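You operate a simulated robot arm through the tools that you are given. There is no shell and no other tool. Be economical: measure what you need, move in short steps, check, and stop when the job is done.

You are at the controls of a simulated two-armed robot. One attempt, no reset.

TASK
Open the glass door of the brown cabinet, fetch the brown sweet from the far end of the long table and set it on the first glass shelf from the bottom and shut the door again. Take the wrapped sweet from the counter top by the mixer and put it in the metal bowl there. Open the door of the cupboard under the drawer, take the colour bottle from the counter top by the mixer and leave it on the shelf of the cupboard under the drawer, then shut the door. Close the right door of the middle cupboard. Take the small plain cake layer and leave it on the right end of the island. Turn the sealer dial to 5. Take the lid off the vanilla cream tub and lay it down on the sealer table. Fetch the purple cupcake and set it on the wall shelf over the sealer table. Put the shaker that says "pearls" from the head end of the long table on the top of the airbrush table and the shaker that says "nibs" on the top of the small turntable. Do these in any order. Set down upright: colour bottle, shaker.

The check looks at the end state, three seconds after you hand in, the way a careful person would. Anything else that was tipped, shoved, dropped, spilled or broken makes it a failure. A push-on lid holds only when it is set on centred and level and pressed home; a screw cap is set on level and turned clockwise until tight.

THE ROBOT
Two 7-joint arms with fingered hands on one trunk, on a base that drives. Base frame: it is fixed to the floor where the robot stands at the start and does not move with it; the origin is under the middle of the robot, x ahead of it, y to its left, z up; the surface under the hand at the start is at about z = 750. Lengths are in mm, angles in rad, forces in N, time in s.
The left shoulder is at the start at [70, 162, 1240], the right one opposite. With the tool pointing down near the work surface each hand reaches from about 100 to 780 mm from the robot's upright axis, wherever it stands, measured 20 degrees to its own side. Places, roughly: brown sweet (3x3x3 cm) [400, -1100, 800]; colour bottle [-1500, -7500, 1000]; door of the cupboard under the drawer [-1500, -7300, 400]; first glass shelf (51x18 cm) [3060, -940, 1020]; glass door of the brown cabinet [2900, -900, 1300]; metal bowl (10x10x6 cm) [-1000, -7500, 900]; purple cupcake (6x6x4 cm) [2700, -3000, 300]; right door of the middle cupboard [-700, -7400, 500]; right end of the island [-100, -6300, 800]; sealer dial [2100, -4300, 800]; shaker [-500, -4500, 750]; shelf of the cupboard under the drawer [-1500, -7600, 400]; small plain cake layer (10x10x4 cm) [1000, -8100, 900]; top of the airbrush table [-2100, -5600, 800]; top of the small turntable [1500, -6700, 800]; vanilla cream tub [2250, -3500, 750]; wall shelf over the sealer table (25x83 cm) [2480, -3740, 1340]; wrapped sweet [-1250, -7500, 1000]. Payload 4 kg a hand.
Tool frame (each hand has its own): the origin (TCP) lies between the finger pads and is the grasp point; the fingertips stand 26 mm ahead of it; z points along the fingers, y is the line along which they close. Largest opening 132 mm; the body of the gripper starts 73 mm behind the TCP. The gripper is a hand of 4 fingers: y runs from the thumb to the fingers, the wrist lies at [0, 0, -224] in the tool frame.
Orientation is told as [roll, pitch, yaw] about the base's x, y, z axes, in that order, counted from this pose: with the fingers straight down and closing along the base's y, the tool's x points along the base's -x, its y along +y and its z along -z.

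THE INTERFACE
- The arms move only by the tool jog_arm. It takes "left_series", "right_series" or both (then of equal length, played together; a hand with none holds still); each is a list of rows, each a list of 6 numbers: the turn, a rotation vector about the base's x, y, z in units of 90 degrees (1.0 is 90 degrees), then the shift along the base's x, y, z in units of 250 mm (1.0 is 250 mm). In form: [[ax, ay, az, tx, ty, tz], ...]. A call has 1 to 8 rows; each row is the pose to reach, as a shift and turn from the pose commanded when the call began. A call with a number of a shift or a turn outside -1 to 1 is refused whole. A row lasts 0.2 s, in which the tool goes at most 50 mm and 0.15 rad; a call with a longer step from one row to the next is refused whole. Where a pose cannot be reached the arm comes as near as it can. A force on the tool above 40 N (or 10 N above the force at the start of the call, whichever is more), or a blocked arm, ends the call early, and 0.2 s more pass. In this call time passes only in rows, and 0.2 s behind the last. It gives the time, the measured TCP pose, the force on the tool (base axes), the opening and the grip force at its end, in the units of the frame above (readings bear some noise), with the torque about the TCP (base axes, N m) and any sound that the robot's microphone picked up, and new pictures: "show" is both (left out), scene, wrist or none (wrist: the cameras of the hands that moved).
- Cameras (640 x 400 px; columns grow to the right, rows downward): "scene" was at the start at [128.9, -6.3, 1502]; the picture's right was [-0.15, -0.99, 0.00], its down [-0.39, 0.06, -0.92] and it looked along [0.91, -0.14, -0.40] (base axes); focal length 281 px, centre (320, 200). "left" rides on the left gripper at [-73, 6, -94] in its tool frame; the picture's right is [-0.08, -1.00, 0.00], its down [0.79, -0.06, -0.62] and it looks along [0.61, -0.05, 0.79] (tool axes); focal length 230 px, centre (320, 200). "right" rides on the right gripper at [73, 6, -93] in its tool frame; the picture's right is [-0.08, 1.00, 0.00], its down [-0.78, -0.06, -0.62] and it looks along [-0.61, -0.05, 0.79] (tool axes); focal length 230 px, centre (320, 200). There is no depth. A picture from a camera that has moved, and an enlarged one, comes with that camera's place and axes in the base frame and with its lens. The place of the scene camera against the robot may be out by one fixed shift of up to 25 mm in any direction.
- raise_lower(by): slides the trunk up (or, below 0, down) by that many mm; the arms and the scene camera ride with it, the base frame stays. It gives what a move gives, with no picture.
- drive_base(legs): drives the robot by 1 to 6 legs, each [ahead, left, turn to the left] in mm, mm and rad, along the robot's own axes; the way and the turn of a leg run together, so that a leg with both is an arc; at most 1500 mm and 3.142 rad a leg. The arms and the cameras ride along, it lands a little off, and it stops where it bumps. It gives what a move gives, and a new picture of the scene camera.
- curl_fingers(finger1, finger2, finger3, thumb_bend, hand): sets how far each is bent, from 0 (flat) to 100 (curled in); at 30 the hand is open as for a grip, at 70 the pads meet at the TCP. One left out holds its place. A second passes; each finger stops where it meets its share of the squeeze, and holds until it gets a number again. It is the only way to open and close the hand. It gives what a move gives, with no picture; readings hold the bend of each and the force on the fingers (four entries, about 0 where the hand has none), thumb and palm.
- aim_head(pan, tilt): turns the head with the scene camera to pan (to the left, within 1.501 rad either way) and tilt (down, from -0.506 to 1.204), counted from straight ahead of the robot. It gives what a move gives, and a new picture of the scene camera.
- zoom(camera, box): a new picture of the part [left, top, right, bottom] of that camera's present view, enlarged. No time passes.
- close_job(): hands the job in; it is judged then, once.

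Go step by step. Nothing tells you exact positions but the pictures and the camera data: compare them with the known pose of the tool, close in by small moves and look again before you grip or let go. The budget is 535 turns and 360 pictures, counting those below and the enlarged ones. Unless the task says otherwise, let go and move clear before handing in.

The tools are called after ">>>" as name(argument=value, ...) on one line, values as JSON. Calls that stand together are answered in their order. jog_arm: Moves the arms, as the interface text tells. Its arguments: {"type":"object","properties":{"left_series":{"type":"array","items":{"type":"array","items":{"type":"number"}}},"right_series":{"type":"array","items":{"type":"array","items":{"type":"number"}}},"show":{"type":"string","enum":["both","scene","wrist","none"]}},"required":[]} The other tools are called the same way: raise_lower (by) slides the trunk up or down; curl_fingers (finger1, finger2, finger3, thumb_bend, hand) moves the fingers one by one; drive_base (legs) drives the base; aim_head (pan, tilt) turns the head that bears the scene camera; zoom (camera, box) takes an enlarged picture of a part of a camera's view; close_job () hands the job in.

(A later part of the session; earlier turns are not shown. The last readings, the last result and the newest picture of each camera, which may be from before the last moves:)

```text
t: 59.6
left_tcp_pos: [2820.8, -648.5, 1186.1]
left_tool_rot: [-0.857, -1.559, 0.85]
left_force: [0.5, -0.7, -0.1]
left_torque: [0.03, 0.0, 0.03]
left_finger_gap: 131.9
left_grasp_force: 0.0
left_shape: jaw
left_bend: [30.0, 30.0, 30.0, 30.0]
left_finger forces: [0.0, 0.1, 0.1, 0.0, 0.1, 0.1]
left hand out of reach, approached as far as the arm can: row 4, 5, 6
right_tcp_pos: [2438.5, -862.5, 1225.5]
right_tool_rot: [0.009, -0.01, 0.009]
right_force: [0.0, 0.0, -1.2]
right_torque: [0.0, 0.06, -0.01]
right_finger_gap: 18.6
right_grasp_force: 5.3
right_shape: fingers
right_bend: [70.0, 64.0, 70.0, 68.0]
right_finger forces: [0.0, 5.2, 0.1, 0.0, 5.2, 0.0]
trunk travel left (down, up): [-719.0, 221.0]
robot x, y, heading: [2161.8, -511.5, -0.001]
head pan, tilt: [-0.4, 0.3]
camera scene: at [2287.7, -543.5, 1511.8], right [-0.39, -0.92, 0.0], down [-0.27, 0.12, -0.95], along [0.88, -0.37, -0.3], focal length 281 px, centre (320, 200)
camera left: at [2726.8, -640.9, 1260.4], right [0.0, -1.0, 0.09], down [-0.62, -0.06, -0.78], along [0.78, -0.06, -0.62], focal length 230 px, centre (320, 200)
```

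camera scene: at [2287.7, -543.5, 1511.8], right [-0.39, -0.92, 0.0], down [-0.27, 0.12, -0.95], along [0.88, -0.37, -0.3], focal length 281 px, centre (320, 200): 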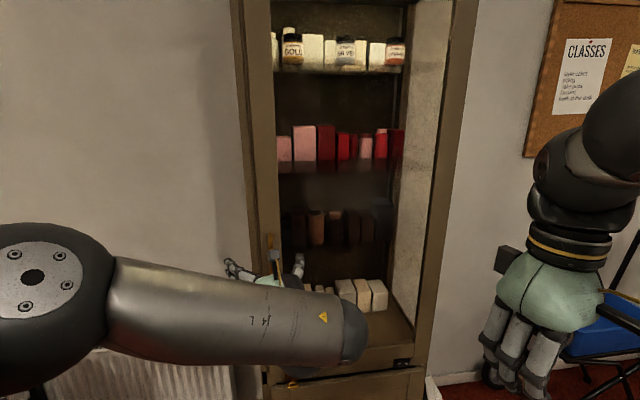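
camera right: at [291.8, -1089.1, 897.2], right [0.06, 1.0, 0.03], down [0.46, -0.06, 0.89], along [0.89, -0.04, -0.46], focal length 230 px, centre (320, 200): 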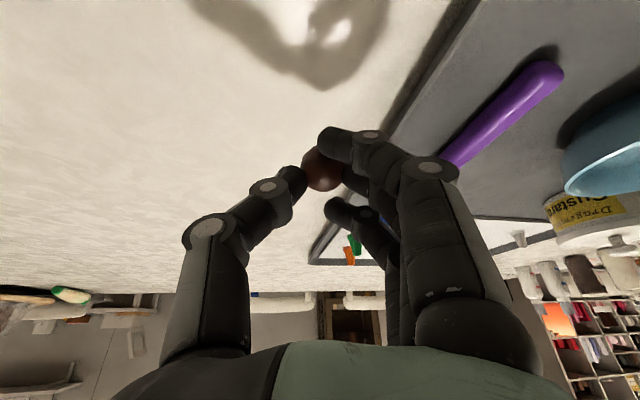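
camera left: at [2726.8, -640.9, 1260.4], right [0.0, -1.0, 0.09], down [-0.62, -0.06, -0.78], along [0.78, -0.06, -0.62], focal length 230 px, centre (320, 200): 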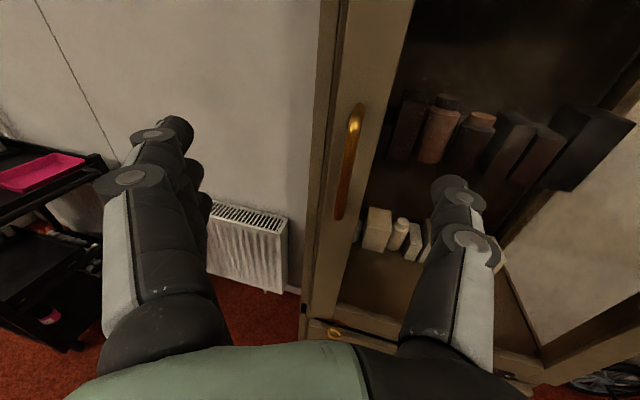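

>>> jog_arm(left_series=[[0, 0, 0, 0.0, -0.1, -0.08], [0, 0, 0, 0.1, -0.1, -0.08]], show="wrist")

```text
t: 60.2
left_tcp_pos: [2842.1, -676.8, 1163.2]
left_tool_rot: [-1.578, -1.563, 1.574]
left_force: [-0.2, -0.3, -0.7]
left_torque: [-0.02, 0.01, -0.02]
left_finger_gap: 132.0
left_grasp_force: 0.1
left_shape: jaw
left_bend: [30.0, 30.0, 30.0, 30.0]
left_finger forces: [0.1, 0.0, 0.0, 0.0, 0.0, 0.0]
left hand out of reach, approached as far as the arm can: row 1
right_tcp_pos: [2436.4, -858.2, 1226.7]
right_tool_rot: [0.006, -0.011, 0.009]
right_force: [0.8, 0.3, -0.1]
right_torque: [0.0, -0.01, 0.03]
right_finger_gap: 18.5
right_grasp_force: 5.0
right_shape: fingers
right_bend: [70.0, 64.0, 70.0, 68.0]
right_finger forces: [0.0, 5.3, 0.0, 0.0, 5.2, 0.0]
trunk travel left (down, up): [-719.0, 221.0]
robot x, y, heading: [2159.0, -508.2, 0.004]
head pan, tilt: [-0.4, 0.3]
camera left: at [2746.8, -668.6, 1237.1], right [0.0, -1.0, 0.08], down [-0.62, -0.07, -0.78], along [0.79, -0.05, -0.61], focal length 230 px, centre (320, 200)
```

left: 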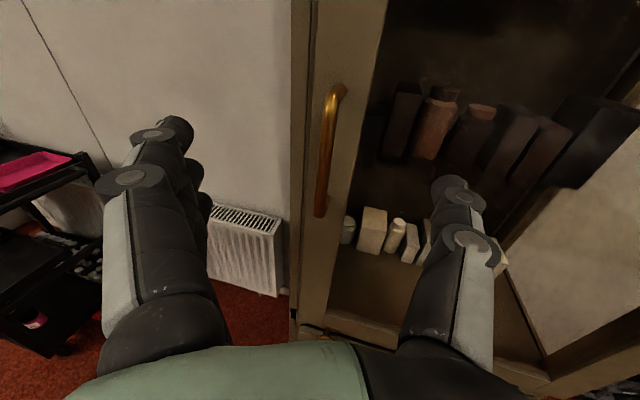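

The handle is further than thought, at about [2949,-684,1141]. I drive ahead 70 mm and adjust.

>>> drive_base(legs=[[70, 0, 0]])

>>> zoom(camera="left", box=[160, 50, 480, 250])

```text
t: 61.3
left_tcp_pos: [2907.3, -675.3, 1166.3]
left_tool_rot: [-1.789, -1.56, 1.786]
left_force: [-0.3, 0.1, 0.6]
left_torque: [0.03, 0.05, 0.01]
left_finger_gap: 132.0
left_grasp_force: 0.0
left_shape: jaw
left_bend: [30.0, 30.0, 30.0, 30.0]
left_finger forces: [0.0, 0.0, 0.2, 0.0, 0.0, 0.0]
right_tcp_pos: [2502.5, -857.6, 1228.0]
right_tool_rot: [0.004, -0.013, 0.012]
right_force: [0.7, -0.6, -1.2]
right_torque: [0.01, -0.03, -0.02]
right_finger_gap: 18.5
right_grasp_force: 4.8
right_shape: fingers
right_bend: [70.0, 64.0, 70.0, 68.0]
right_finger forces: [0.1, 5.3, 0.1, 0.1, 5.1, 0.0]
trunk travel left (down, up): [-719.0, 221.0]
robot x, y, heading: [2230.7, -509.4, 0.003]
head pan, tilt: [-0.4, 0.3]
camera scene: at [2350.8, -538.2, 1512.7], right [-0.39, -0.92, 0.0], down [-0.27, 0.11, -0.96], along [0.88, -0.37, -0.29], focal length 281 px, centre (320, 200)
```

scene: 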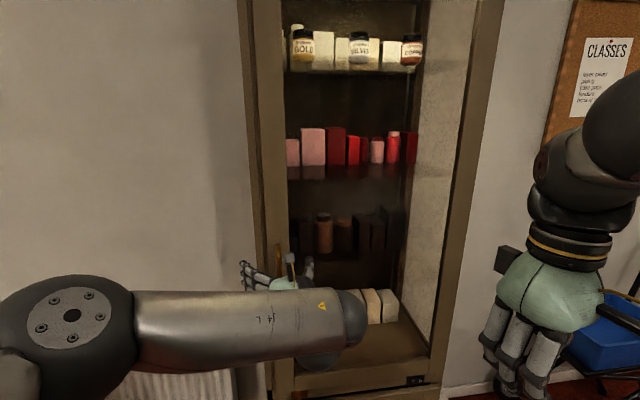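

```text
2.00 times, centred on (320, 150) of left
camera zoom: at [2812.1, -667.6, 1239.5], right [0.0, -1.0, 0.09], down [-0.62, -0.07, -0.79], along [0.79, -0.05, -0.61], focal length 460 px, centre (320, 300)
```

zoom: 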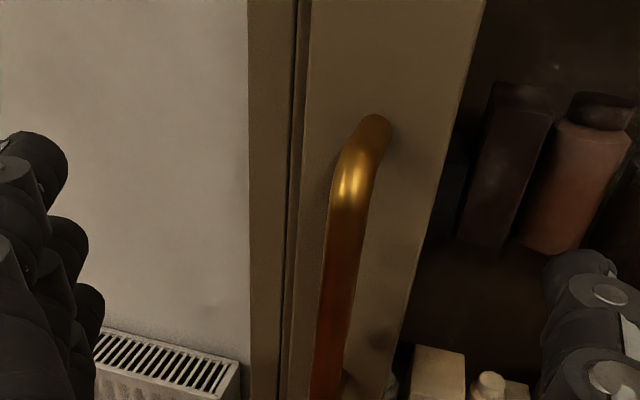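

>>> jog_arm(left_series=[[0, 0, 0, 0.0, -0.028, -0.03], [0, 0, 0, 0.07, -0.028, -0.03], [0, 0, 0, 0.13, -0.028, -0.03]], show="wrist")

```text
t: 62.1
left_tcp_pos: [2943.6, -681.0, 1155.0]
left_tool_rot: [-1.337, -1.562, 1.334]
left_force: [0.3, 0.5, 0.7]
left_torque: [0.01, -0.02, 0.0]
left_finger_gap: 131.9
left_grasp_force: 0.0
left_shape: jaw
left_bend: [30.0, 30.0, 30.0, 30.0]
left_finger forces: [0.1, 0.1, 0.1, 0.0, 0.0, 0.1]
right_tcp_pos: [2507.9, -856.3, 1225.3]
right_tool_rot: [0.005, -0.011, 0.011]
right_force: [0.5, -0.6, -0.3]
right_torque: [0.02, 0.02, 0.02]
right_finger_gap: 18.6
right_grasp_force: 5.2
right_shape: fingers
right_bend: [70.0, 64.0, 70.0, 68.0]
right_finger forces: [0.0, 5.3, 0.0, 0.0, 5.2, 0.0]
trunk travel left (down, up): [-719.0, 221.0]
robot x, y, heading: [2228.3, -512.4, 0.005]
head pan, tilt: [-0.4, 0.3]
camera left: at [2849.1, -674.3, 1228.9], right [0.0, -1.0, 0.09], down [-0.62, -0.07, -0.78], along [0.79, -0.05, -0.62], focal length 230 px, centre (320, 200)
```

left: 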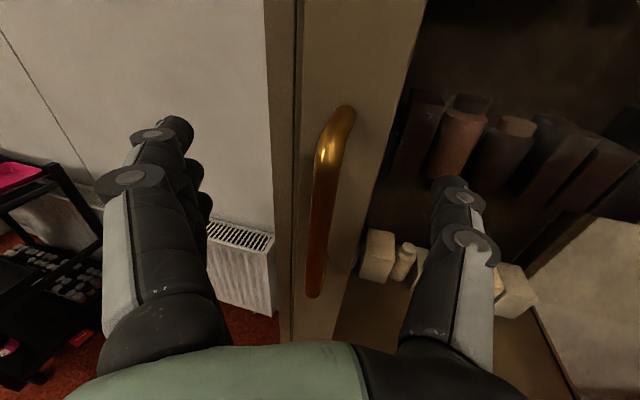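

The bar is right at the TCP; I close the left hand on it.

>>> curl_fingers(hand="left", finger1=72, finger2=72, finger3=72, thumb_bend=72)

>>> zoom(camera="left", box=[160, 50, 480, 350])

```text
t: 63.1
left_tcp_pos: [2941.7, -682.9, 1155.1]
left_tool_rot: [-1.481, -1.561, 1.479]
left_force: [0.8, -0.5, -0.2]
left_torque: [-0.01, -0.01, 0.0]
left_finger_gap: 13.8
left_grasp_force: 2.9
left_shape: fingers
left_bend: [71.0, 72.0, 72.0, 70.0]
left_finger forces: [1.8, 0.0, 0.4, 0.0, 3.4, 0.0]
right_tcp_pos: [2506.3, -857.7, 1226.8]
right_tool_rot: [0.005, -0.012, 0.011]
right_force: [-0.6, 0.4, 0.4]
right_torque: [0.0, -0.01, -0.01]
right_finger_gap: 18.4
right_grasp_force: 5.4
right_shape: fingers
right_bend: [70.0, 64.0, 70.0, 68.0]
right_finger forces: [0.0, 5.3, 0.1, 0.0, 5.1, 0.0]
trunk travel left (down, up): [-719.0, 221.0]
robot x, y, heading: [2230.9, -510.8, 0.003]
head pan, tilt: [-0.4, 0.3]
```

```text
1.33 times, centred on (320, 200) of left
camera zoom: at [2847.4, -674.7, 1229.6], right [0.0, -1.0, 0.09], down [-0.62, -0.07, -0.78], along [0.79, -0.05, -0.61], focal length 307 px, centre (320, 200)
```

zoom: 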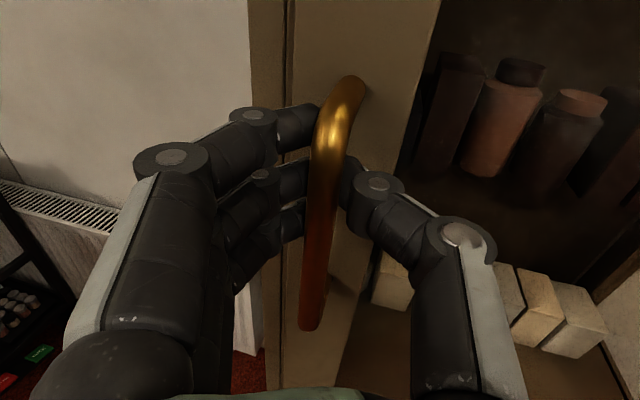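

>>> curl_fingers(hand="left", finger1=85, finger2=85, finger3=85, thumb_bend=80)

>>> jog_arm(left_series=[[0, 0, 0, -0.08, 0, 0], [0, 0, 0, -0.16, 0, 0], [0, 0, 0, -0.26, -0.005, 0], [0, 0, 0, -0.36, -0.015, 0]], show="both")

```text
t: 64.1
left_tcp_pos: [2944.4, -677.6, 1156.4]
left_tool_rot: [-1.4, -1.562, 1.404]
left_force: [6.8, 18.3, -2.8]
left_torque: [-0.15, -0.13, 0.12]
left_finger_gap: 10.5
left_grasp_force: 9.7
left_shape: fingers
left_bend: [81.0, 77.0, 82.0, 74.0]
left_finger forces: [11.4, 0.1, 7.4, 0.1, 1.1, 0.0]
right_tcp_pos: [2507.3, -853.6, 1226.8]
right_tool_rot: [0.001, -0.012, 0.01]
right_force: [-1.3, -0.3, -0.3]
right_torque: [0.0, 0.01, 0.01]
right_finger_gap: 18.5
right_grasp_force: 4.7
right_shape: fingers
right_bend: [70.0, 64.0, 70.0, 68.0]
right_finger forces: [0.1, 5.2, 0.0, 0.0, 5.2, 0.1]
trunk travel left (down, up): [-719.0, 221.0]
robot x, y, heading: [2231.1, -506.5, 0.009]
head pan, tilt: [-0.4, 0.3]
```

```text
t: 65.1
left_tcp_pos: [2894.6, -682.0, 1156.7]
left_tool_rot: [-1.365, -1.556, 1.366]
left_force: [1.8, 24.1, -6.7]
left_torque: [-0.18, -0.32, 0.05]
left_finger_gap: 14.7
left_grasp_force: 12.8
left_shape: fingers
left_bend: [83.0, 79.0, 81.0, 75.0]
left_finger forces: [13.8, 0.0, 11.1, 0.0, 0.1, 0.0]
left hand out of reach, approached as far as the arm can: row 3, 4
right_tcp_pos: [2506.7, -852.3, 1228.0]
right_tool_rot: [0.002, -0.012, 0.009]
right_force: [0.0, 0.8, -1.0]
right_torque: [-0.02, 0.02, -0.02]
right_finger_gap: 18.7
right_grasp_force: 4.9
right_shape: fingers
right_bend: [70.0, 64.0, 70.0, 68.0]
right_finger forces: [0.0, 5.1, 0.0, 0.0, 5.3, 0.0]
trunk travel left (down, up): [-719.0, 221.0]
robot x, y, heading: [2233.0, -508.5, 0.005]
head pan, tilt: [-0.4, 0.3]
camera scene: at [2356.0, -531.9, 1512.2], right [-0.38, -0.92, 0.0], down [-0.27, 0.11, -0.96], along [0.88, -0.37, -0.3], focal length 281 px, centre (320, 200)
camera left: at [2800.1, -674.4, 1230.2], right [0.0, -1.0, 0.09], down [-0.62, -0.07, -0.78], along [0.79, -0.06, -0.62], focal length 230 px, centre (320, 200)
```

scene: 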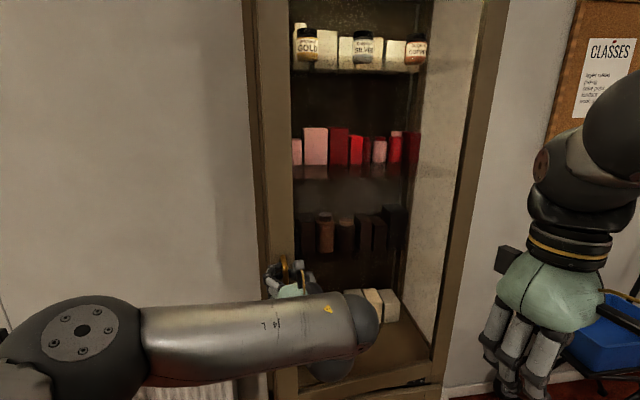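
left: 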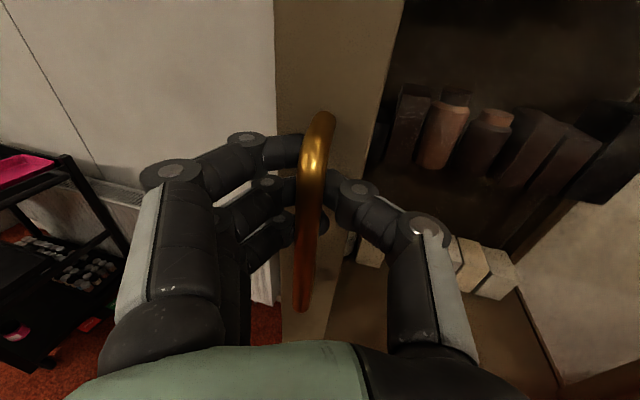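

The door is ajar about 50 mm. I continue along the arc, turning the hand with it.

>>> jog_arm(left_series=[[0, 0, 0.06, -0.1, -0.01, 0], [0, 0, 0.12, -0.2, -0.03, 0], [0, 0, 0.18, -0.3, -0.055, 0], [0, 0, 0.24, -0.4, -0.08, 0], [0, 0, 0.3, -0.5, -0.11, 0]], show="scene")

```text
t: 65.6
left_tcp_pos: [2875.5, -694.0, 1154.1]
left_tool_rot: [1.727, -1.496, -1.633]
left_force: [0.3, 30.0, -17.1]
left_torque: [-0.31, -0.22, -0.19]
left_finger_gap: 19.7
left_grasp_force: 17.0
left_shape: fingers
left_bend: [82.0, 82.0, 83.0, 78.0]
left_finger forces: [17.1, 0.1, 17.3, 0.0, 0.0, 0.1]
left hand out of reach, approached as far as the arm can: row 1
right_tcp_pos: [2507.3, -851.4, 1227.5]
right_tool_rot: [0.002, -0.01, 0.014]
right_force: [-0.4, -0.5, -0.3]
right_torque: [0.02, -0.04, 0.01]
right_finger_gap: 18.4
right_grasp_force: 4.7
right_shape: fingers
right_bend: [70.0, 64.0, 70.0, 68.0]
right_finger forces: [0.0, 5.1, 0.1, 0.1, 5.1, 0.0]
trunk travel left (down, up): [-719.0, 221.0]
robot x, y, heading: [2231.1, -507.1, 0.01]
head pan, tilt: [-0.4, 0.3]
stopped in row 2 (left hand): the force on the tool passed its limit at 44 N (the readings are from after the stop); the commanded pose is now the measured one
camera scene: at [2355.6, -531.9, 1512.1], right [-0.38, -0.92, 0.0], down [-0.27, 0.11, -0.96], along [0.88, -0.37, -0.3], focal length 281 px, centre (320, 200)
```

scene: 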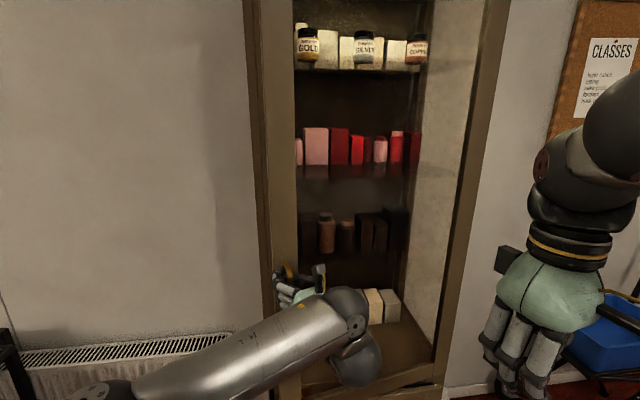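

>>> jog_arm(left_series=[[0, 0, 0, 0, 0.04, 0.02]], show="none")

>>> curl_fingers(hand="left", finger1=76, finger2=76, finger3=76, thumb_bend=76)

>>> zoom(camera="left", box=[160, 50, 480, 350])

```text
t: 66.0
left_tcp_pos: [2875.5, -690.4, 1156.0]
left_tool_rot: [1.668, -1.5, -1.584]
left_force: [1.5, 23.1, -31.5]
left_torque: [-0.67, -0.23, -0.12]
left_finger_gap: 17.5
left_grasp_force: 15.8
left_shape: fingers
left_bend: [83.0, 82.0, 83.0, 78.0]
left_finger forces: [19.3, 0.1, 12.6, 0.0, 0.0, 0.0]
right_tcp_pos: [2509.2, -853.3, 1226.1]
right_tool_rot: [0.001, -0.006, 0.011]
right_force: [-0.1, -1.0, 0.4]
right_torque: [0.01, 0.0, -0.04]
right_finger_gap: 18.6
right_grasp_force: 5.5
right_shape: fingers
right_bend: [70.0, 64.0, 70.0, 68.0]
right_finger forces: [0.0, 5.2, 0.0, 0.0, 5.2, 0.0]
trunk travel left (down, up): [-719.0, 221.0]
robot x, y, heading: [2232.5, -510.9, 0.001]
head pan, tilt: [-0.4, 0.3]
```

```text
t: 67.0
left_tcp_pos: [2871.0, -692.2, 1161.8]
left_tool_rot: [1.838, -1.497, -1.756]
left_force: [0.4, 15.0, 2.2]
left_torque: [-0.1, -0.17, 0.0]
left_finger_gap: 23.9
left_grasp_force: 8.4
left_shape: fingers
left_bend: [73.0, 74.0, 75.0, 74.0]
left_finger forces: [8.6, 0.8, 6.2, 0.1, 0.1, 0.0]
right_tcp_pos: [2505.6, -855.0, 1227.2]
right_tool_rot: [0.002, -0.011, 0.011]
right_force: [-0.1, 0.3, -0.4]
right_torque: [-0.01, 0.02, -0.01]
right_finger_gap: 18.6
right_grasp_force: 5.9
right_shape: fingers
right_bend: [70.0, 64.0, 70.0, 68.0]
right_finger forces: [0.1, 5.2, 0.1, 0.0, 5.3, 0.0]
trunk travel left (down, up): [-719.0, 221.0]
robot x, y, heading: [2230.7, -512.8, 0.007]
head pan, tilt: [-0.4, 0.3]
```

```text
1.33 times, centred on (320, 200) of left
camera zoom: at [2774.1, -698.5, 1234.8], right [0.08, -1.0, 0.01], down [-0.6, -0.05, -0.8], along [0.8, 0.06, -0.6], focal length 307 px, centre (320, 200)
```

zoom: 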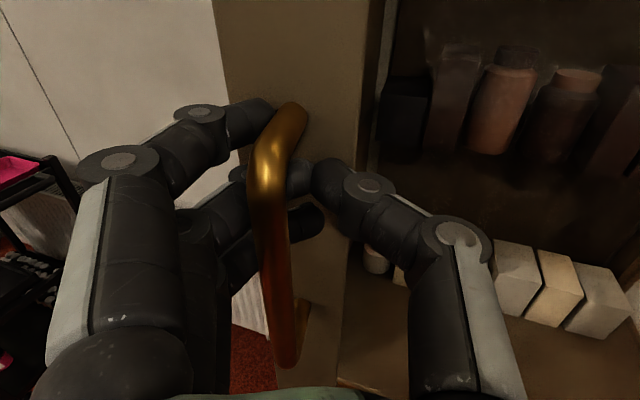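

>>> jog_arm(left_series=[[0, 0, 0, -0.08, 0.06, 0], [0, 0, 0, -0.2, 0.06, 0], [0, 0, 0.05, -0.32, 0.03, 0], [0, 0, 0.1, -0.44, 0.0, 0]], show="wrist")

```text
t: 68.0
left_tcp_pos: [2813.6, -678.6, 1165.7]
left_tool_rot: [1.818, -1.495, -1.58]
left_force: [-2.7, 6.8, 9.5]
left_torque: [-0.09, -0.15, 0.12]
left_finger_gap: 13.0
left_grasp_force: 5.6
left_shape: fingers
left_bend: [73.0, 74.0, 76.0, 74.0]
left_finger forces: [10.7, 0.0, 0.0, 0.0, 0.1, 0.0]
left hand out of reach, approached as far as the arm can: row 4
right_tcp_pos: [2504.8, -857.7, 1226.7]
right_tool_rot: [0.004, -0.012, 0.01]
right_force: [0.2, 0.6, -1.0]
right_torque: [0.02, 0.04, 0.02]
right_finger_gap: 18.5
right_grasp_force: 5.2
right_shape: fingers
right_bend: [70.0, 64.0, 70.0, 68.0]
right_finger forces: [0.0, 5.2, 0.0, 0.0, 5.1, 0.0]
trunk travel left (down, up): [-719.0, 221.0]
robot x, y, heading: [2230.5, -507.0, 0.008]
head pan, tilt: [-0.4, 0.3]
camera left: at [2719.8, -700.5, 1237.9], right [0.24, -0.97, 0.0], down [-0.58, -0.15, -0.8], along [0.78, 0.19, -0.6], focal length 230 px, centre (320, 200)
```

left: 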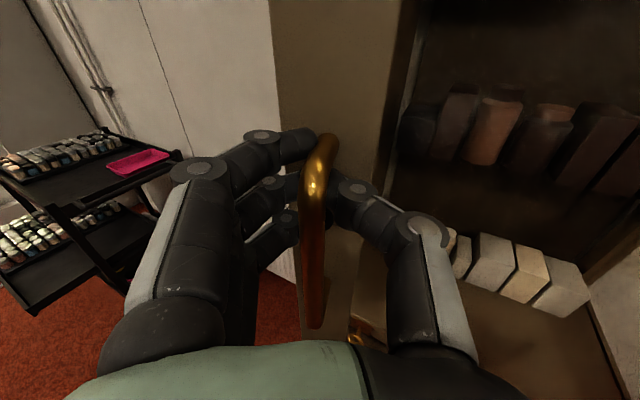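

>>> jog_arm(left_series=[[0, 0, 0.07, -0.12, -0.03, 0], [0, 0, 0.13, -0.24, -0.07, 0], [0, 0, 0.19, -0.36, -0.12, 0], [0, 0, 0.24, -0.46, -0.17, 0]], show="both")

```text
t: 68.5
left_tcp_pos: [2837.1, -677.7, 1171.4]
left_tool_rot: [1.685, -1.484, -1.342]
left_force: [1.1, 5.7, -2.2]
left_torque: [-0.03, 0.09, 0.09]
left_finger_gap: 9.9
left_grasp_force: 12.4
left_shape: fingers
left_bend: [74.0, 74.0, 76.0, 73.0]
left_finger forces: [8.9, 0.1, 0.0, 0.1, 16.5, 0.0]
left hand out of reach, approached as far as the arm can: row 1, 2
right_tcp_pos: [2507.8, -857.8, 1225.9]
right_tool_rot: [0.005, -0.011, 0.01]
right_force: [-0.2, 0.1, 0.4]
right_torque: [-0.01, 0.0, 0.01]
right_finger_gap: 18.8
right_grasp_force: 5.5
right_shape: fingers
right_bend: [70.0, 64.0, 70.0, 68.0]
right_finger forces: [0.0, 5.1, 0.1, 0.1, 5.2, 0.0]
trunk travel left (down, up): [-719.0, 221.0]
robot x, y, heading: [2236.5, -511.8, 0.012]
head pan, tilt: [-0.4, 0.3]
stopped in row 2 (left hand): the force on the tool passed its limit at 70 N (the readings are from after the stop); the commanded pose is now the measured one
camera scene: at [2356.7, -538.6, 1511.9], right [-0.38, -0.92, 0.0], down [-0.27, 0.11, -0.95], along [0.88, -0.37, -0.3], focal length 281 px, centre (320, 200)
camera left: at [2746.4, -708.2, 1245.0], right [0.33, -0.94, -0.01], down [-0.58, -0.2, -0.79], along [0.75, 0.27, -0.61], focal length 230 px, centre (320, 200)
```

scene: 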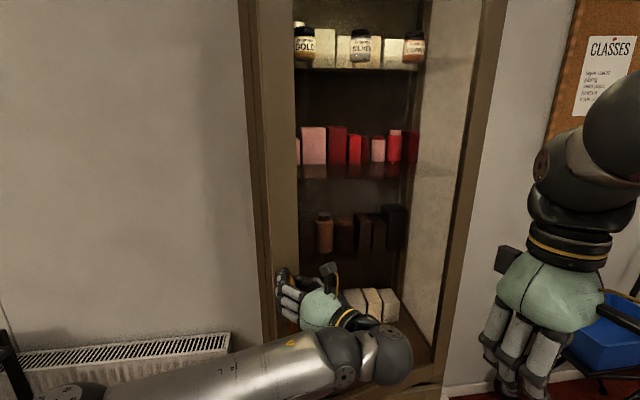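
left: 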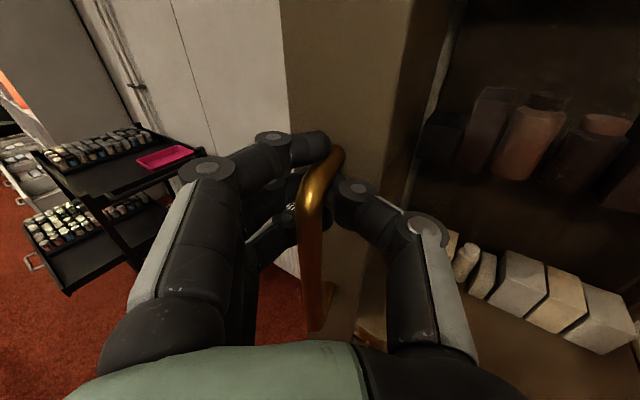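

The left arm is near a joint limit, so I pull by backing the base instead.

>>> drive_base(legs=[[-120, 0, -0.04]])

>>> zoom(camera="left", box=[0, 0, 640, 400])

```text
t: 69.6
left_tcp_pos: [2750.5, -703.7, 1172.2]
left_tool_rot: [1.714, -1.485, -1.414]
left_force: [-5.0, 13.6, 7.6]
left_torque: [0.13, 0.08, 0.03]
left_finger_gap: 8.3
left_grasp_force: 20.1
left_shape: fingers
left_bend: [75.0, 73.0, 75.0, 75.0]
left_finger forces: [18.7, 16.1, 5.9, 0.0, 0.0, 0.0]
right_tcp_pos: [2414.3, -870.7, 1228.7]
right_tool_rot: [0.003, -0.018, -0.026]
right_force: [-0.7, -0.4, 0.1]
right_torque: [0.07, 0.01, -0.01]
right_finger_gap: 18.7
right_grasp_force: 5.1
right_shape: fingers
right_bend: [70.0, 64.0, 70.0, 68.0]
right_finger forces: [0.0, 5.2, 0.1, 0.1, 5.2, 0.0]
trunk travel left (down, up): [-719.0, 221.0]
robot x, y, heading: [2160.1, -511.4, -0.03]
head pan, tilt: [-0.4, 0.3]
stopped in leg 1: the force on the tool passed its limit at 48 N (the readings are from after the stop); the commanded pose is now the measured one
camera scene: at [2275.0, -546.3, 1512.3], right [-0.42, -0.91, 0.0], down [-0.26, 0.12, -0.96], along [0.87, -0.4, -0.29], focal length 281 px, centre (320, 200)
```

scene: 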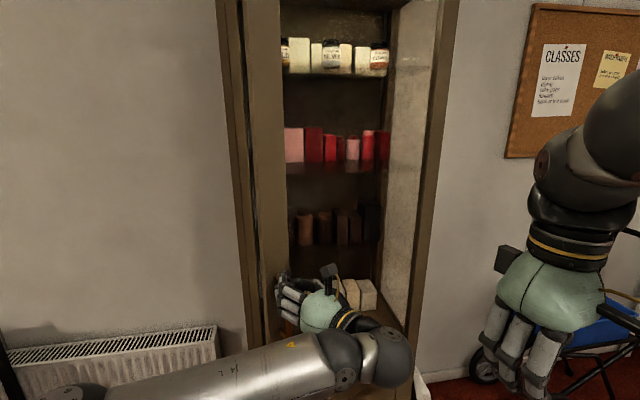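

```text
1.00 times, centred on (320, 200) of left (not enlarged: the box is as wide or as high as the picture)
camera zoom: at [2658.5, -730.3, 1245.0], right [0.3, -0.96, -0.01], down [-0.58, -0.17, -0.79], along [0.76, 0.24, -0.61], focal length 230 px, centre (320, 200)
```

zoom: 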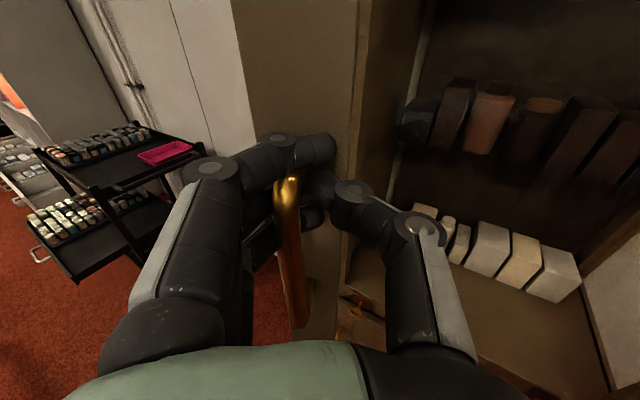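

>>> jog_arm(left_series=[[0, 0, 0, -0.08, 0.02, 0], [0, 0, 0, -0.18, 0.0, 0], [0, 0, 0, -0.28, -0.04, 0], [0, 0, 0, -0.38, -0.08, 0]], show="wrist")

```text
t: 70.3
left_tcp_pos: [2744.1, -707.7, 1171.2]
left_tool_rot: [1.77, -1.486, -1.454]
left_force: [-5.0, 19.9, 22.9]
left_torque: [0.54, 0.07, -0.08]
left_finger_gap: 8.7
left_grasp_force: 27.3
left_shape: fingers
left_bend: [75.0, 73.0, 75.0, 75.0]
left_finger forces: [30.1, 15.6, 9.3, 0.0, 0.0, 0.0]
left hand out of reach, approached as far as the arm can: row 1, 2, 3
right_tcp_pos: [2418.5, -866.2, 1228.4]
right_tool_rot: [0.003, -0.016, -0.022]
right_force: [0.2, 0.1, -0.3]
right_torque: [0.01, 0.0, 0.01]
right_finger_gap: 18.5
right_grasp_force: 5.0
right_shape: fingers
right_bend: [70.0, 64.0, 70.0, 68.0]
right_finger forces: [0.1, 5.1, 0.1, 0.1, 5.2, 0.1]
trunk travel left (down, up): [-719.0, 221.0]
robot x, y, heading: [2160.8, -513.7, -0.032]
head pan, tilt: [-0.4, 0.3]
stopped in row 3 (left hand): the force on the tool passed its limit at 46 N (the readings are from after the stop); the commanded pose is now the measured one
camera left: at [2653.4, -735.8, 1244.0], right [0.31, -0.95, 0.0], down [-0.57, -0.18, -0.8], along [0.76, 0.25, -0.6], focal length 230 px, centre (320, 200)
```

left: 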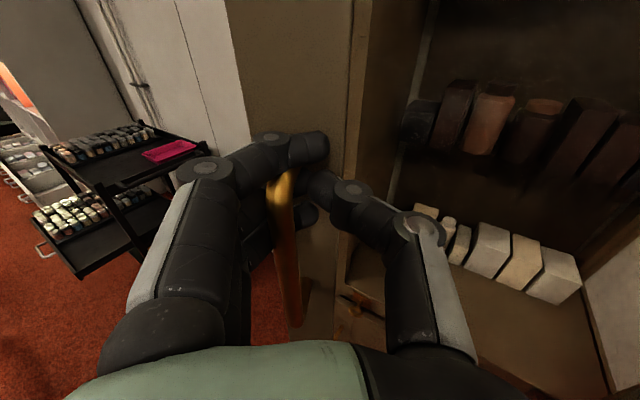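

The door is ajar about 200 mm. I release the handle, clear the left hand out to the left, and will use the right forearm to sweep the door open from inside.

>>> curl_fingers(hand="left", finger1=30, finger2=30, finger3=30, thumb_bend=30)

>>> jog_arm(left_series=[[0, 0, 0, -0.15, 0, 0], [0, 0, 0, -0.3, 0.05, 0], [0, 0, 0, -0.4, 0.2, 0], [0, 0, 0, -0.4, 0.38, 0], [0, 0, 0, -0.4, 0.55, 0], [0, 0, 0, -0.4, 0.72, 0], [0, 0, 0, -0.4, 0.88, 0], [0, 0, 0, -0.4, 1.0, 0]], show="scene")

```text
t: 71.5
left_tcp_pos: [2746.1, -715.3, 1167.0]
left_tool_rot: [1.709, -1.484, -1.404]
left_force: [-1.2, -0.8, 0.7]
left_torque: [-0.07, -0.03, -0.13]
left_finger_gap: 136.5
left_grasp_force: 0.4
left_shape: fingers
left_bend: [30.0, 30.0, 30.0, 30.0]
left_finger forces: [0.1, 0.0, 0.0, 0.0, 1.3, 0.0]
right_tcp_pos: [2422.1, -869.3, 1226.3]
right_tool_rot: [0.003, -0.012, -0.025]
right_force: [0.6, 0.2, 0.0]
right_torque: [-0.04, 0.01, 0.03]
right_finger_gap: 18.5
right_grasp_force: 5.2
right_shape: fingers
right_bend: [70.0, 64.0, 70.0, 68.0]
right_finger forces: [0.0, 5.2, 0.1, 0.0, 5.2, 0.0]
trunk travel left (down, up): [-719.0, 221.0]
robot x, y, heading: [2158.8, -512.9, -0.032]
head pan, tilt: [-0.4, 0.3]
stopped (left hand): the force on the tool passed its limit at 40 N (the readings are from after the stop); the commanded pose is now the measured one
```

```text
t: 73.3
left_tcp_pos: [2739.4, -404.8, 1187.0]
left_tool_rot: [1.753, -1.482, -1.454]
left_force: [-0.3, -0.5, -0.7]
left_torque: [0.0, 0.01, -0.02]
left_finger_gap: 138.8
left_grasp_force: 0.1
left_shape: fingers
left_bend: [30.0, 30.0, 30.0, 30.0]
left_finger forces: [0.0, 0.0, 0.1, 0.0, 0.0, 0.0]
left hand out of reach, approached as far as the arm can: row 1, 2, 3, 4, 5, 6, 7, 8
right_tcp_pos: [2420.2, -868.9, 1227.5]
right_tool_rot: [0.003, -0.013, -0.024]
right_force: [-0.3, -0.5, -0.3]
right_torque: [-0.05, -0.02, 0.01]
right_finger_gap: 18.4
right_grasp_force: 4.9
right_shape: fingers
right_bend: [70.0, 64.0, 70.0, 68.0]
right_finger forces: [0.1, 5.4, 0.0, 0.0, 5.2, 0.0]
trunk travel left (down, up): [-719.0, 221.0]
robot x, y, heading: [2157.7, -514.5, -0.033]
head pan, tilt: [-0.4, 0.3]
camera scene: at [2280.6, -544.8, 1512.3], right [-0.42, -0.91, 0.0], down [-0.27, 0.12, -0.96], along [0.87, -0.4, -0.29], focal length 281 px, centre (320, 200)
```

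scene: 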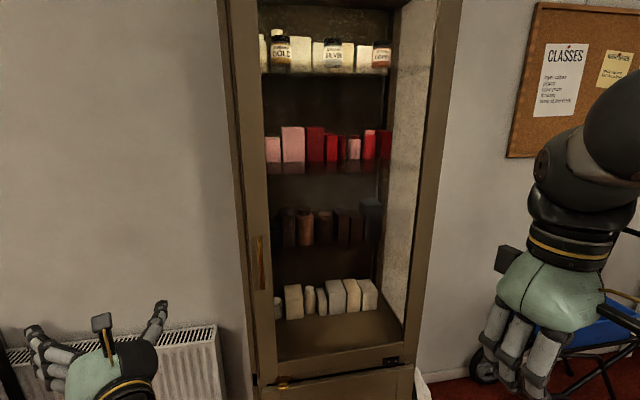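

>>> zoom(camera="scene", box=[200, 200, 360, 400])

```text
2.00 times, centred on (280, 300) of scene
camera zoom: at [2280.6, -544.8, 1512.3], right [-0.42, -0.91, 0.0], down [-0.27, 0.12, -0.96], along [0.87, -0.4, -0.29], focal length 562 px, centre (400, 0)
```

zoom: 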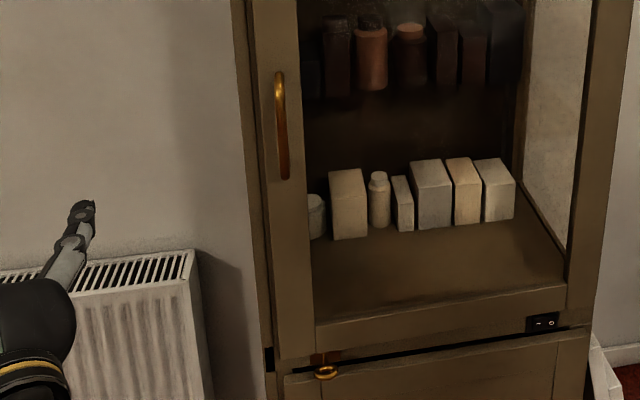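

The door got pushed back nearly shut when the fingers opened. I re-approach the handle.

>>> jog_arm(left_series=[[0, 0, -0.04, 0, -0.16, -0.02], [0, 0, -0.08, 0, -0.32, -0.04], [0, 0, -0.12, 0, -0.48, -0.06], [0, 0, -0.16, 0, -0.64, -0.08], [0, 0, -0.2, 0, -0.8, -0.1], [0, 0, -0.2, 0, -1.0, -0.12]], show="wrist")

```text
refused: row 6 steps farther than a row can; nothing moved
```

>>> jog_arm(left_series=[[0, 0, -0.04, 0, -0.16, -0.02], [0, 0, -0.08, 0, -0.32, -0.04], [0, 0, -0.12, 0, -0.48, -0.06], [0, 0, -0.16, 0, -0.64, -0.08], [0, 0, -0.2, 0, -0.8, -0.1], [0, 0, -0.2, 0, -0.98, -0.12]], show="wrist")

```text
t: 74.7
left_tcp_pos: [2739.4, -655.6, 1155.7]
left_tool_rot: [1.715, -1.481, -1.723]
left_force: [0.0, 0.0, -0.4]
left_torque: [-0.01, 0.0, 0.02]
left_finger_gap: 138.3
left_grasp_force: 0.2
left_shape: fingers
left_bend: [30.0, 30.0, 30.0, 30.0]
left_finger forces: [0.0, 0.1, 0.1, 0.0, 0.1, 0.1]
right_tcp_pos: [2421.5, -873.5, 1227.0]
right_tool_rot: [0.005, -0.014, -0.024]
right_force: [-0.6, 0.2, -0.6]
right_torque: [0.07, 0.01, 0.0]
right_finger_gap: 18.5
right_grasp_force: 5.0
right_shape: fingers
right_bend: [70.0, 64.0, 70.0, 68.0]
right_finger forces: [0.0, 5.2, 0.1, 0.0, 5.3, 0.0]
trunk travel left (down, up): [-719.0, 221.0]
robot x, y, heading: [2158.1, -515.1, -0.033]
head pan, tilt: [-0.4, 0.3]
camera left: at [2642.8, -654.3, 1228.3], right [-0.01, -1.0, -0.01], down [-0.61, 0.01, -0.79], along [0.79, 0.0, -0.61], focal length 230 px, centre (320, 200)
```

left: 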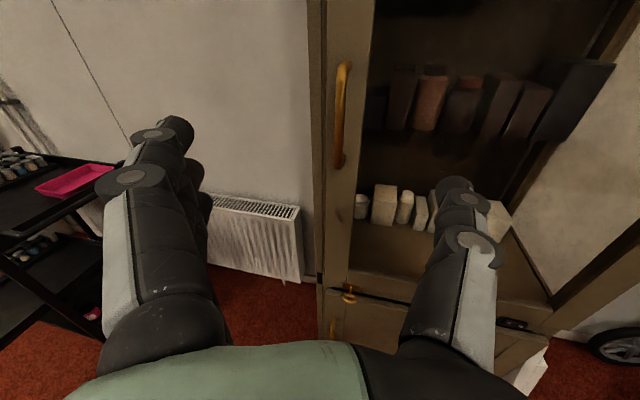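

>>> jog_arm(left_series=[[0, 0, 0, 0, -0.08, -0.03]], show="none")

>>> drive_base(legs=[[165, 3, 0.03]])

>>> zoom(camera="left", box=[160, 50, 480, 350])

```text
t: 75.1
left_tcp_pos: [2739.9, -675.0, 1147.9]
left_tool_rot: [1.721, -1.482, -1.732]
left_force: [0.2, -0.4, -0.3]
left_torque: [-0.04, 0.02, 0.01]
left_finger_gap: 138.1
left_grasp_force: 0.0
left_shape: fingers
left_bend: [30.0, 30.0, 30.0, 30.0]
left_finger forces: [0.1, 0.1, 0.0, 0.1, 0.1, 0.0]
right_tcp_pos: [2420.8, -871.5, 1226.5]
right_tool_rot: [0.005, -0.015, -0.025]
right_force: [1.3, 0.5, -0.5]
right_torque: [0.0, -0.02, 0.0]
right_finger_gap: 18.5
right_grasp_force: 5.2
right_shape: fingers
right_bend: [70.0, 64.0, 70.0, 68.0]
right_finger forces: [0.0, 5.2, 0.0, 0.1, 5.2, 0.0]
trunk travel left (down, up): [-719.0, 221.0]
robot x, y, heading: [2160.0, -512.6, -0.029]
head pan, tilt: [-0.4, 0.3]
```

```text
t: 76.5
left_tcp_pos: [2908.5, -656.5, 1148.7]
left_tool_rot: [1.742, -1.485, -1.724]
left_force: [-0.3, 0.3, 0.3]
left_torque: [0.0, -0.02, 0.0]
left_finger_gap: 138.2
left_grasp_force: 0.0
left_shape: fingers
left_bend: [30.0, 30.0, 30.0, 30.0]
left_finger forces: [0.0, 0.0, 0.1, 0.0, 0.0, 0.0]
right_tcp_pos: [2595.7, -862.9, 1227.7]
right_tool_rot: [0.003, -0.017, 0.003]
right_force: [0.4, 0.4, -0.2]
right_torque: [-0.02, -0.05, 0.03]
right_finger_gap: 18.3
right_grasp_force: 5.6
right_shape: fingers
right_bend: [70.0, 64.0, 70.0, 68.0]
right_finger forces: [0.0, 5.3, 0.1, 0.1, 5.2, 0.0]
trunk travel left (down, up): [-719.0, 221.0]
robot x, y, heading: [2329.7, -512.9, -0.001]
head pan, tilt: [-0.4, 0.3]
camera scene: at [2446.6, -542.2, 1512.5], right [-0.39, -0.92, 0.0], down [-0.27, 0.12, -0.96], along [0.88, -0.37, -0.29], focal length 281 px, centre (320, 200)
```

scene: 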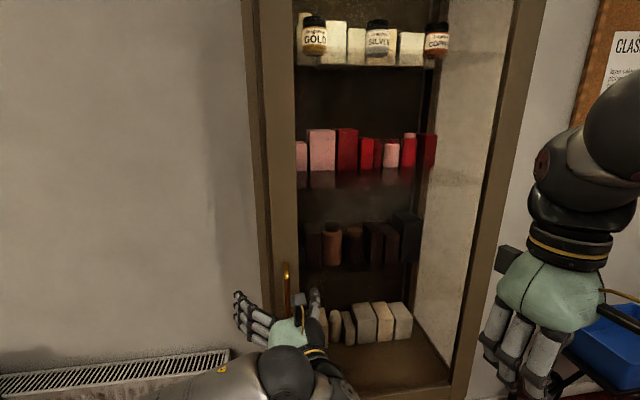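

```text
1.33 times, centred on (320, 200) of left
camera zoom: at [2812.0, -657.7, 1222.3], right [0.02, -1.0, -0.01], down [-0.61, 0.0, -0.8], along [0.8, 0.02, -0.61], focal length 307 px, centre (320, 200)
```

zoom: 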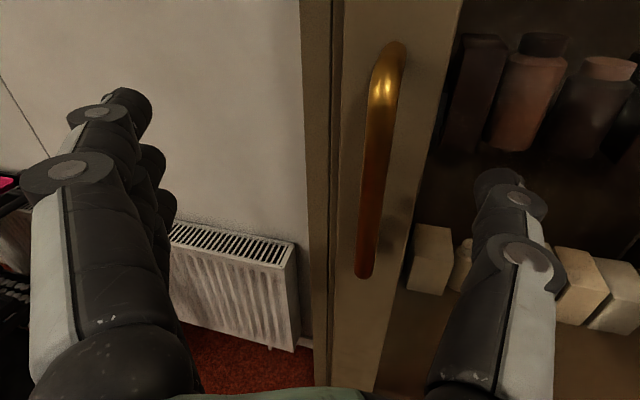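

>>> jog_arm(left_series=[[0, 0, 0, 0, -0.11, -0.01], [0, 0, 0, 0.07, -0.11, -0.01], [0, 0, 0, 0.14, -0.11, -0.01]], show="wrist")

```text
t: 77.3
left_tcp_pos: [2945.4, -683.6, 1143.9]
left_tool_rot: [1.71, -1.486, -1.693]
left_force: [0.2, -0.1, -0.6]
left_torque: [0.02, 0.0, -0.01]
left_finger_gap: 138.4
left_grasp_force: 0.0
left_shape: fingers
left_bend: [30.0, 30.0, 30.0, 30.0]
left_finger forces: [0.0, 0.1, 0.0, 0.0, 0.0, 0.0]
right_tcp_pos: [2598.2, -862.5, 1226.9]
right_tool_rot: [0.002, -0.013, 0.003]
right_force: [-0.6, 1.0, 0.5]
right_torque: [-0.02, 0.0, 0.01]
right_finger_gap: 18.3
right_grasp_force: 5.2
right_shape: fingers
right_bend: [70.0, 64.0, 70.0, 68.0]
right_finger forces: [0.1, 5.2, 0.0, 0.0, 5.2, 0.1]
trunk travel left (down, up): [-719.0, 221.0]
robot x, y, heading: [2323.4, -515.6, -0.004]
head pan, tilt: [-0.4, 0.3]
camera left: at [2849.9, -684.6, 1217.5], right [0.02, -1.0, -0.01], down [-0.61, 0.0, -0.79], along [0.79, 0.02, -0.61], focal length 230 px, centre (320, 200)
```

left: 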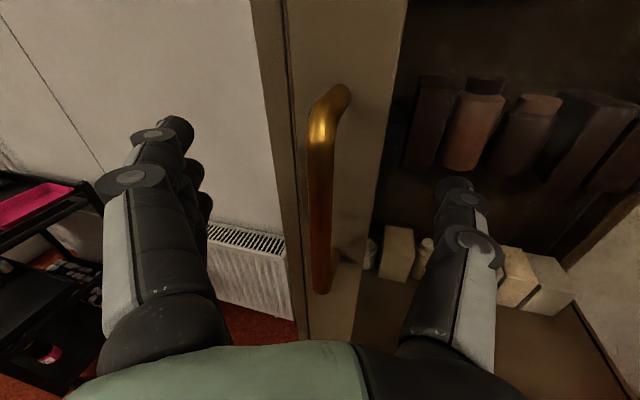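

>>> curl_fingers(hand="left", finger1=76, finger2=76, finger3=76, thumb_bend=76)

>>> drive_base(legs=[[-100, 0, 0]])

```text
t: 78.3
left_tcp_pos: [2944.6, -683.4, 1147.0]
left_tool_rot: [1.717, -1.485, -1.701]
left_force: [3.5, 3.4, 0.2]
left_torque: [-0.03, 0.03, 0.0]
left_finger_gap: 9.2
left_grasp_force: 2.6
left_shape: fingers
left_bend: [75.0, 74.0, 76.0, 73.0]
left_finger forces: [3.0, 0.0, 1.3, 0.0, 0.0, 0.0]
right_tcp_pos: [2598.9, -861.3, 1227.0]
right_tool_rot: [0.004, -0.014, 0.002]
right_force: [0.8, -0.3, 0.1]
right_torque: [0.01, 0.0, -0.01]
right_finger_gap: 18.3
right_grasp_force: 5.3
right_shape: fingers
right_bend: [70.0, 64.0, 70.0, 68.0]
right_finger forces: [0.1, 5.3, 0.1, 0.0, 5.2, 0.1]
trunk travel left (down, up): [-719.0, 221.0]
robot x, y, heading: [2323.4, -513.4, -0.002]
head pan, tilt: [-0.4, 0.3]
```

```text
t: 79.5
left_tcp_pos: [2846.1, -683.9, 1143.6]
left_tool_rot: [1.708, -1.486, -1.689]
left_force: [0.7, 1.4, -0.6]
left_torque: [-0.05, -0.01, 0.0]
left_finger_gap: 8.7
left_grasp_force: 0.8
left_shape: fingers
left_bend: [76.0, 74.0, 76.0, 74.0]
left_finger forces: [1.3, 0.0, 0.0, 0.1, 0.0, 0.1]
right_tcp_pos: [2499.5, -862.7, 1226.0]
right_tool_rot: [0.004, -0.013, 0.003]
right_force: [0.1, 0.7, 0.1]
right_torque: [0.03, -0.03, 0.01]
right_finger_gap: 18.8
right_grasp_force: 5.5
right_shape: fingers
right_bend: [70.0, 64.0, 70.0, 68.0]
right_finger forces: [0.0, 5.3, 0.0, 0.0, 5.2, 0.0]
trunk travel left (down, up): [-719.0, 221.0]
robot x, y, heading: [2225.6, -511.1, -0.003]
head pan, tilt: [-0.4, 0.3]
camera scene: at [2351.0, -541.7, 1512.0], right [-0.39, -0.92, 0.0], down [-0.27, 0.12, -0.95], along [0.88, -0.37, -0.3], focal length 281 px, centre (320, 200)
```

scene: 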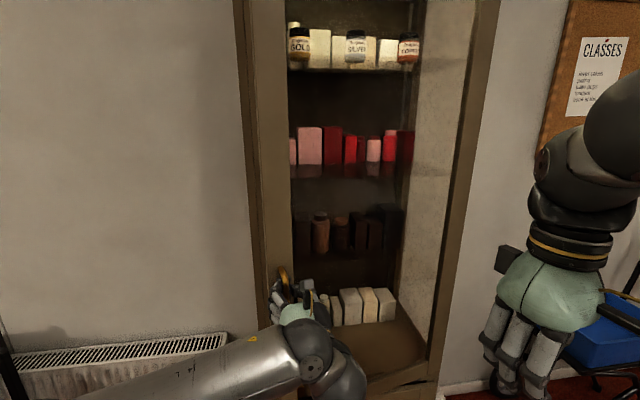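

>>> drive_base(legs=[[-70, 0, -0.05]])

>>> drive_base(legs=[[-60, 40, -0.12]])

```text
t: 80.6
left_tcp_pos: [2766.1, -708.4, 1142.4]
left_tool_rot: [1.659, -1.481, -1.693]
left_force: [-4.5, 14.5, -3.3]
left_torque: [-0.27, 0.04, -0.28]
left_finger_gap: 10.9
left_grasp_force: 15.8
left_shape: fingers
left_bend: [75.0, 75.0, 76.0, 74.0]
left_finger forces: [10.4, 17.6, 3.5, 0.0, 0.0, 0.0]
right_tcp_pos: [2409.8, -871.9, 1227.9]
right_tool_rot: [0.003, -0.02, -0.045]
right_force: [-0.1, -1.0, 0.2]
right_torque: [0.02, -0.08, 0.0]
right_finger_gap: 18.6
right_grasp_force: 5.3
right_shape: fingers
right_bend: [70.0, 64.0, 70.0, 68.0]
right_finger forces: [0.0, 5.2, 0.1, 0.0, 5.2, 0.0]
trunk travel left (down, up): [-719.0, 221.0]
robot x, y, heading: [2159.7, -511.9, -0.048]
head pan, tilt: [-0.4, 0.3]
stopped in leg 1: the robot was blocked; the commanded pose is now the measured one
camera scene: at [2275.2, -545.5, 1512.5], right [-0.43, -0.9, 0.0], down [-0.26, 0.13, -0.96], along [0.86, -0.42, -0.29], focal length 281 px, centre (320, 200)
```

scene: 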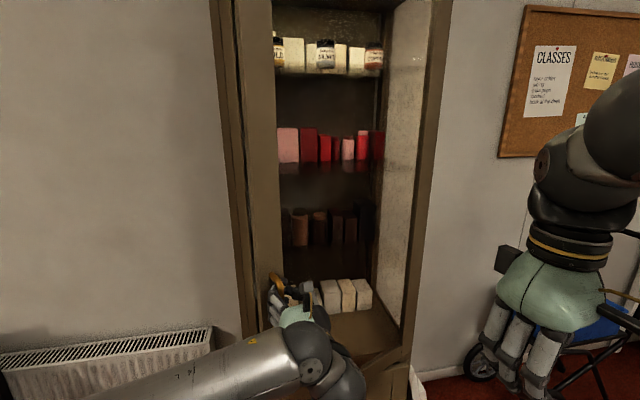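

```text
t: 81.3
left_tcp_pos: [2770.6, -708.3, 1141.3]
left_tool_rot: [1.651, -1.483, -1.678]
left_force: [-3.3, 7.7, 3.9]
left_torque: [-0.14, 0.09, -0.35]
left_finger_gap: 10.7
left_grasp_force: 6.2
left_shape: fingers
left_bend: [75.0, 75.0, 76.0, 73.0]
left_finger forces: [9.1, 0.0, 2.7, 0.1, 0.0, 0.0]
right_tcp_pos: [2414.2, -871.0, 1227.6]
right_tool_rot: [0.002, -0.012, -0.043]
right_force: [-0.2, -1.5, 0.9]
right_torque: [-0.01, 0.02, -0.02]
right_finger_gap: 18.7
right_grasp_force: 5.3
right_shape: fingers
right_bend: [70.0, 64.0, 70.0, 68.0]
right_finger forces: [0.0, 5.2, 0.0, 0.0, 5.2, 0.0]
trunk travel left (down, up): [-719.0, 221.0]
robot x, y, heading: [2158.5, -510.3, -0.056]
head pan, tilt: [-0.4, 0.3]
stopped in leg 1: the robot was blocked; the commanded pose is now the measured one
camera scene: at [2280.2, -544.9, 1512.4], right [-0.43, -0.9, 0.0], down [-0.27, 0.13, -0.96], along [0.86, -0.42, -0.3], focal length 281 px, centre (320, 200)
```

scene: 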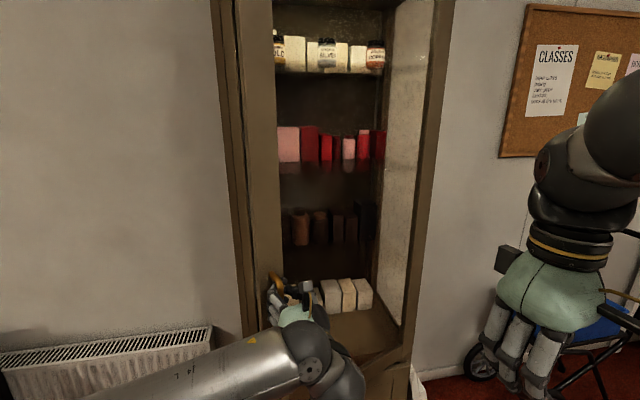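

Base touches the chair again, so I stop backing. I open the grip slightly and withdraw gently along x.

>>> curl_fingers(hand="left", finger1=60, finger2=60, finger3=60, thumb_bend=60)

>>> zoom(camera="left", box=[0, 0, 640, 400])

```text
t: 82.3
left_tcp_pos: [2768.6, -709.4, 1140.3]
left_tool_rot: [1.634, -1.483, -1.666]
left_force: [-4.4, 1.8, 2.0]
left_torque: [-0.19, 0.45, -1.21]
left_finger_gap: 28.3
left_grasp_force: 30.0
left_shape: fingers
left_bend: [73.0, 73.0, 73.0, 60.0]
left_finger forces: [27.3, 18.1, 13.5, 0.1, 0.0, 0.0]
right_tcp_pos: [2412.8, -871.1, 1227.2]
right_tool_rot: [0.005, -0.016, -0.042]
right_force: [-0.2, -0.2, 0.1]
right_torque: [-0.03, 0.02, -0.01]
right_finger_gap: 18.5
right_grasp_force: 5.9
right_shape: fingers
right_bend: [70.0, 64.0, 70.0, 68.0]
right_finger forces: [0.1, 5.2, 0.1, 0.0, 5.2, 0.0]
trunk travel left (down, up): [-719.0, 221.0]
robot x, y, heading: [2159.1, -506.7, -0.048]
head pan, tilt: [-0.4, 0.3]
```

```text
1.00 times, centred on (320, 200) of left (not enlarged: the box is as wide or as high as the picture)
camera zoom: at [2673.6, -706.6, 1213.9], right [-0.03, -1.0, -0.01], down [-0.61, 0.03, -0.79], along [0.79, -0.02, -0.61], focal length 230 px, centre (320, 200)
```

zoom: 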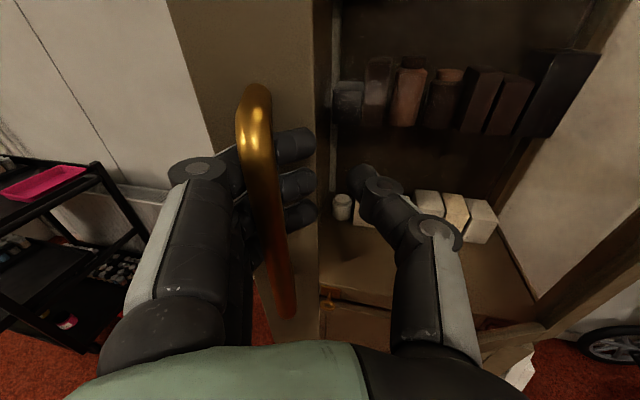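

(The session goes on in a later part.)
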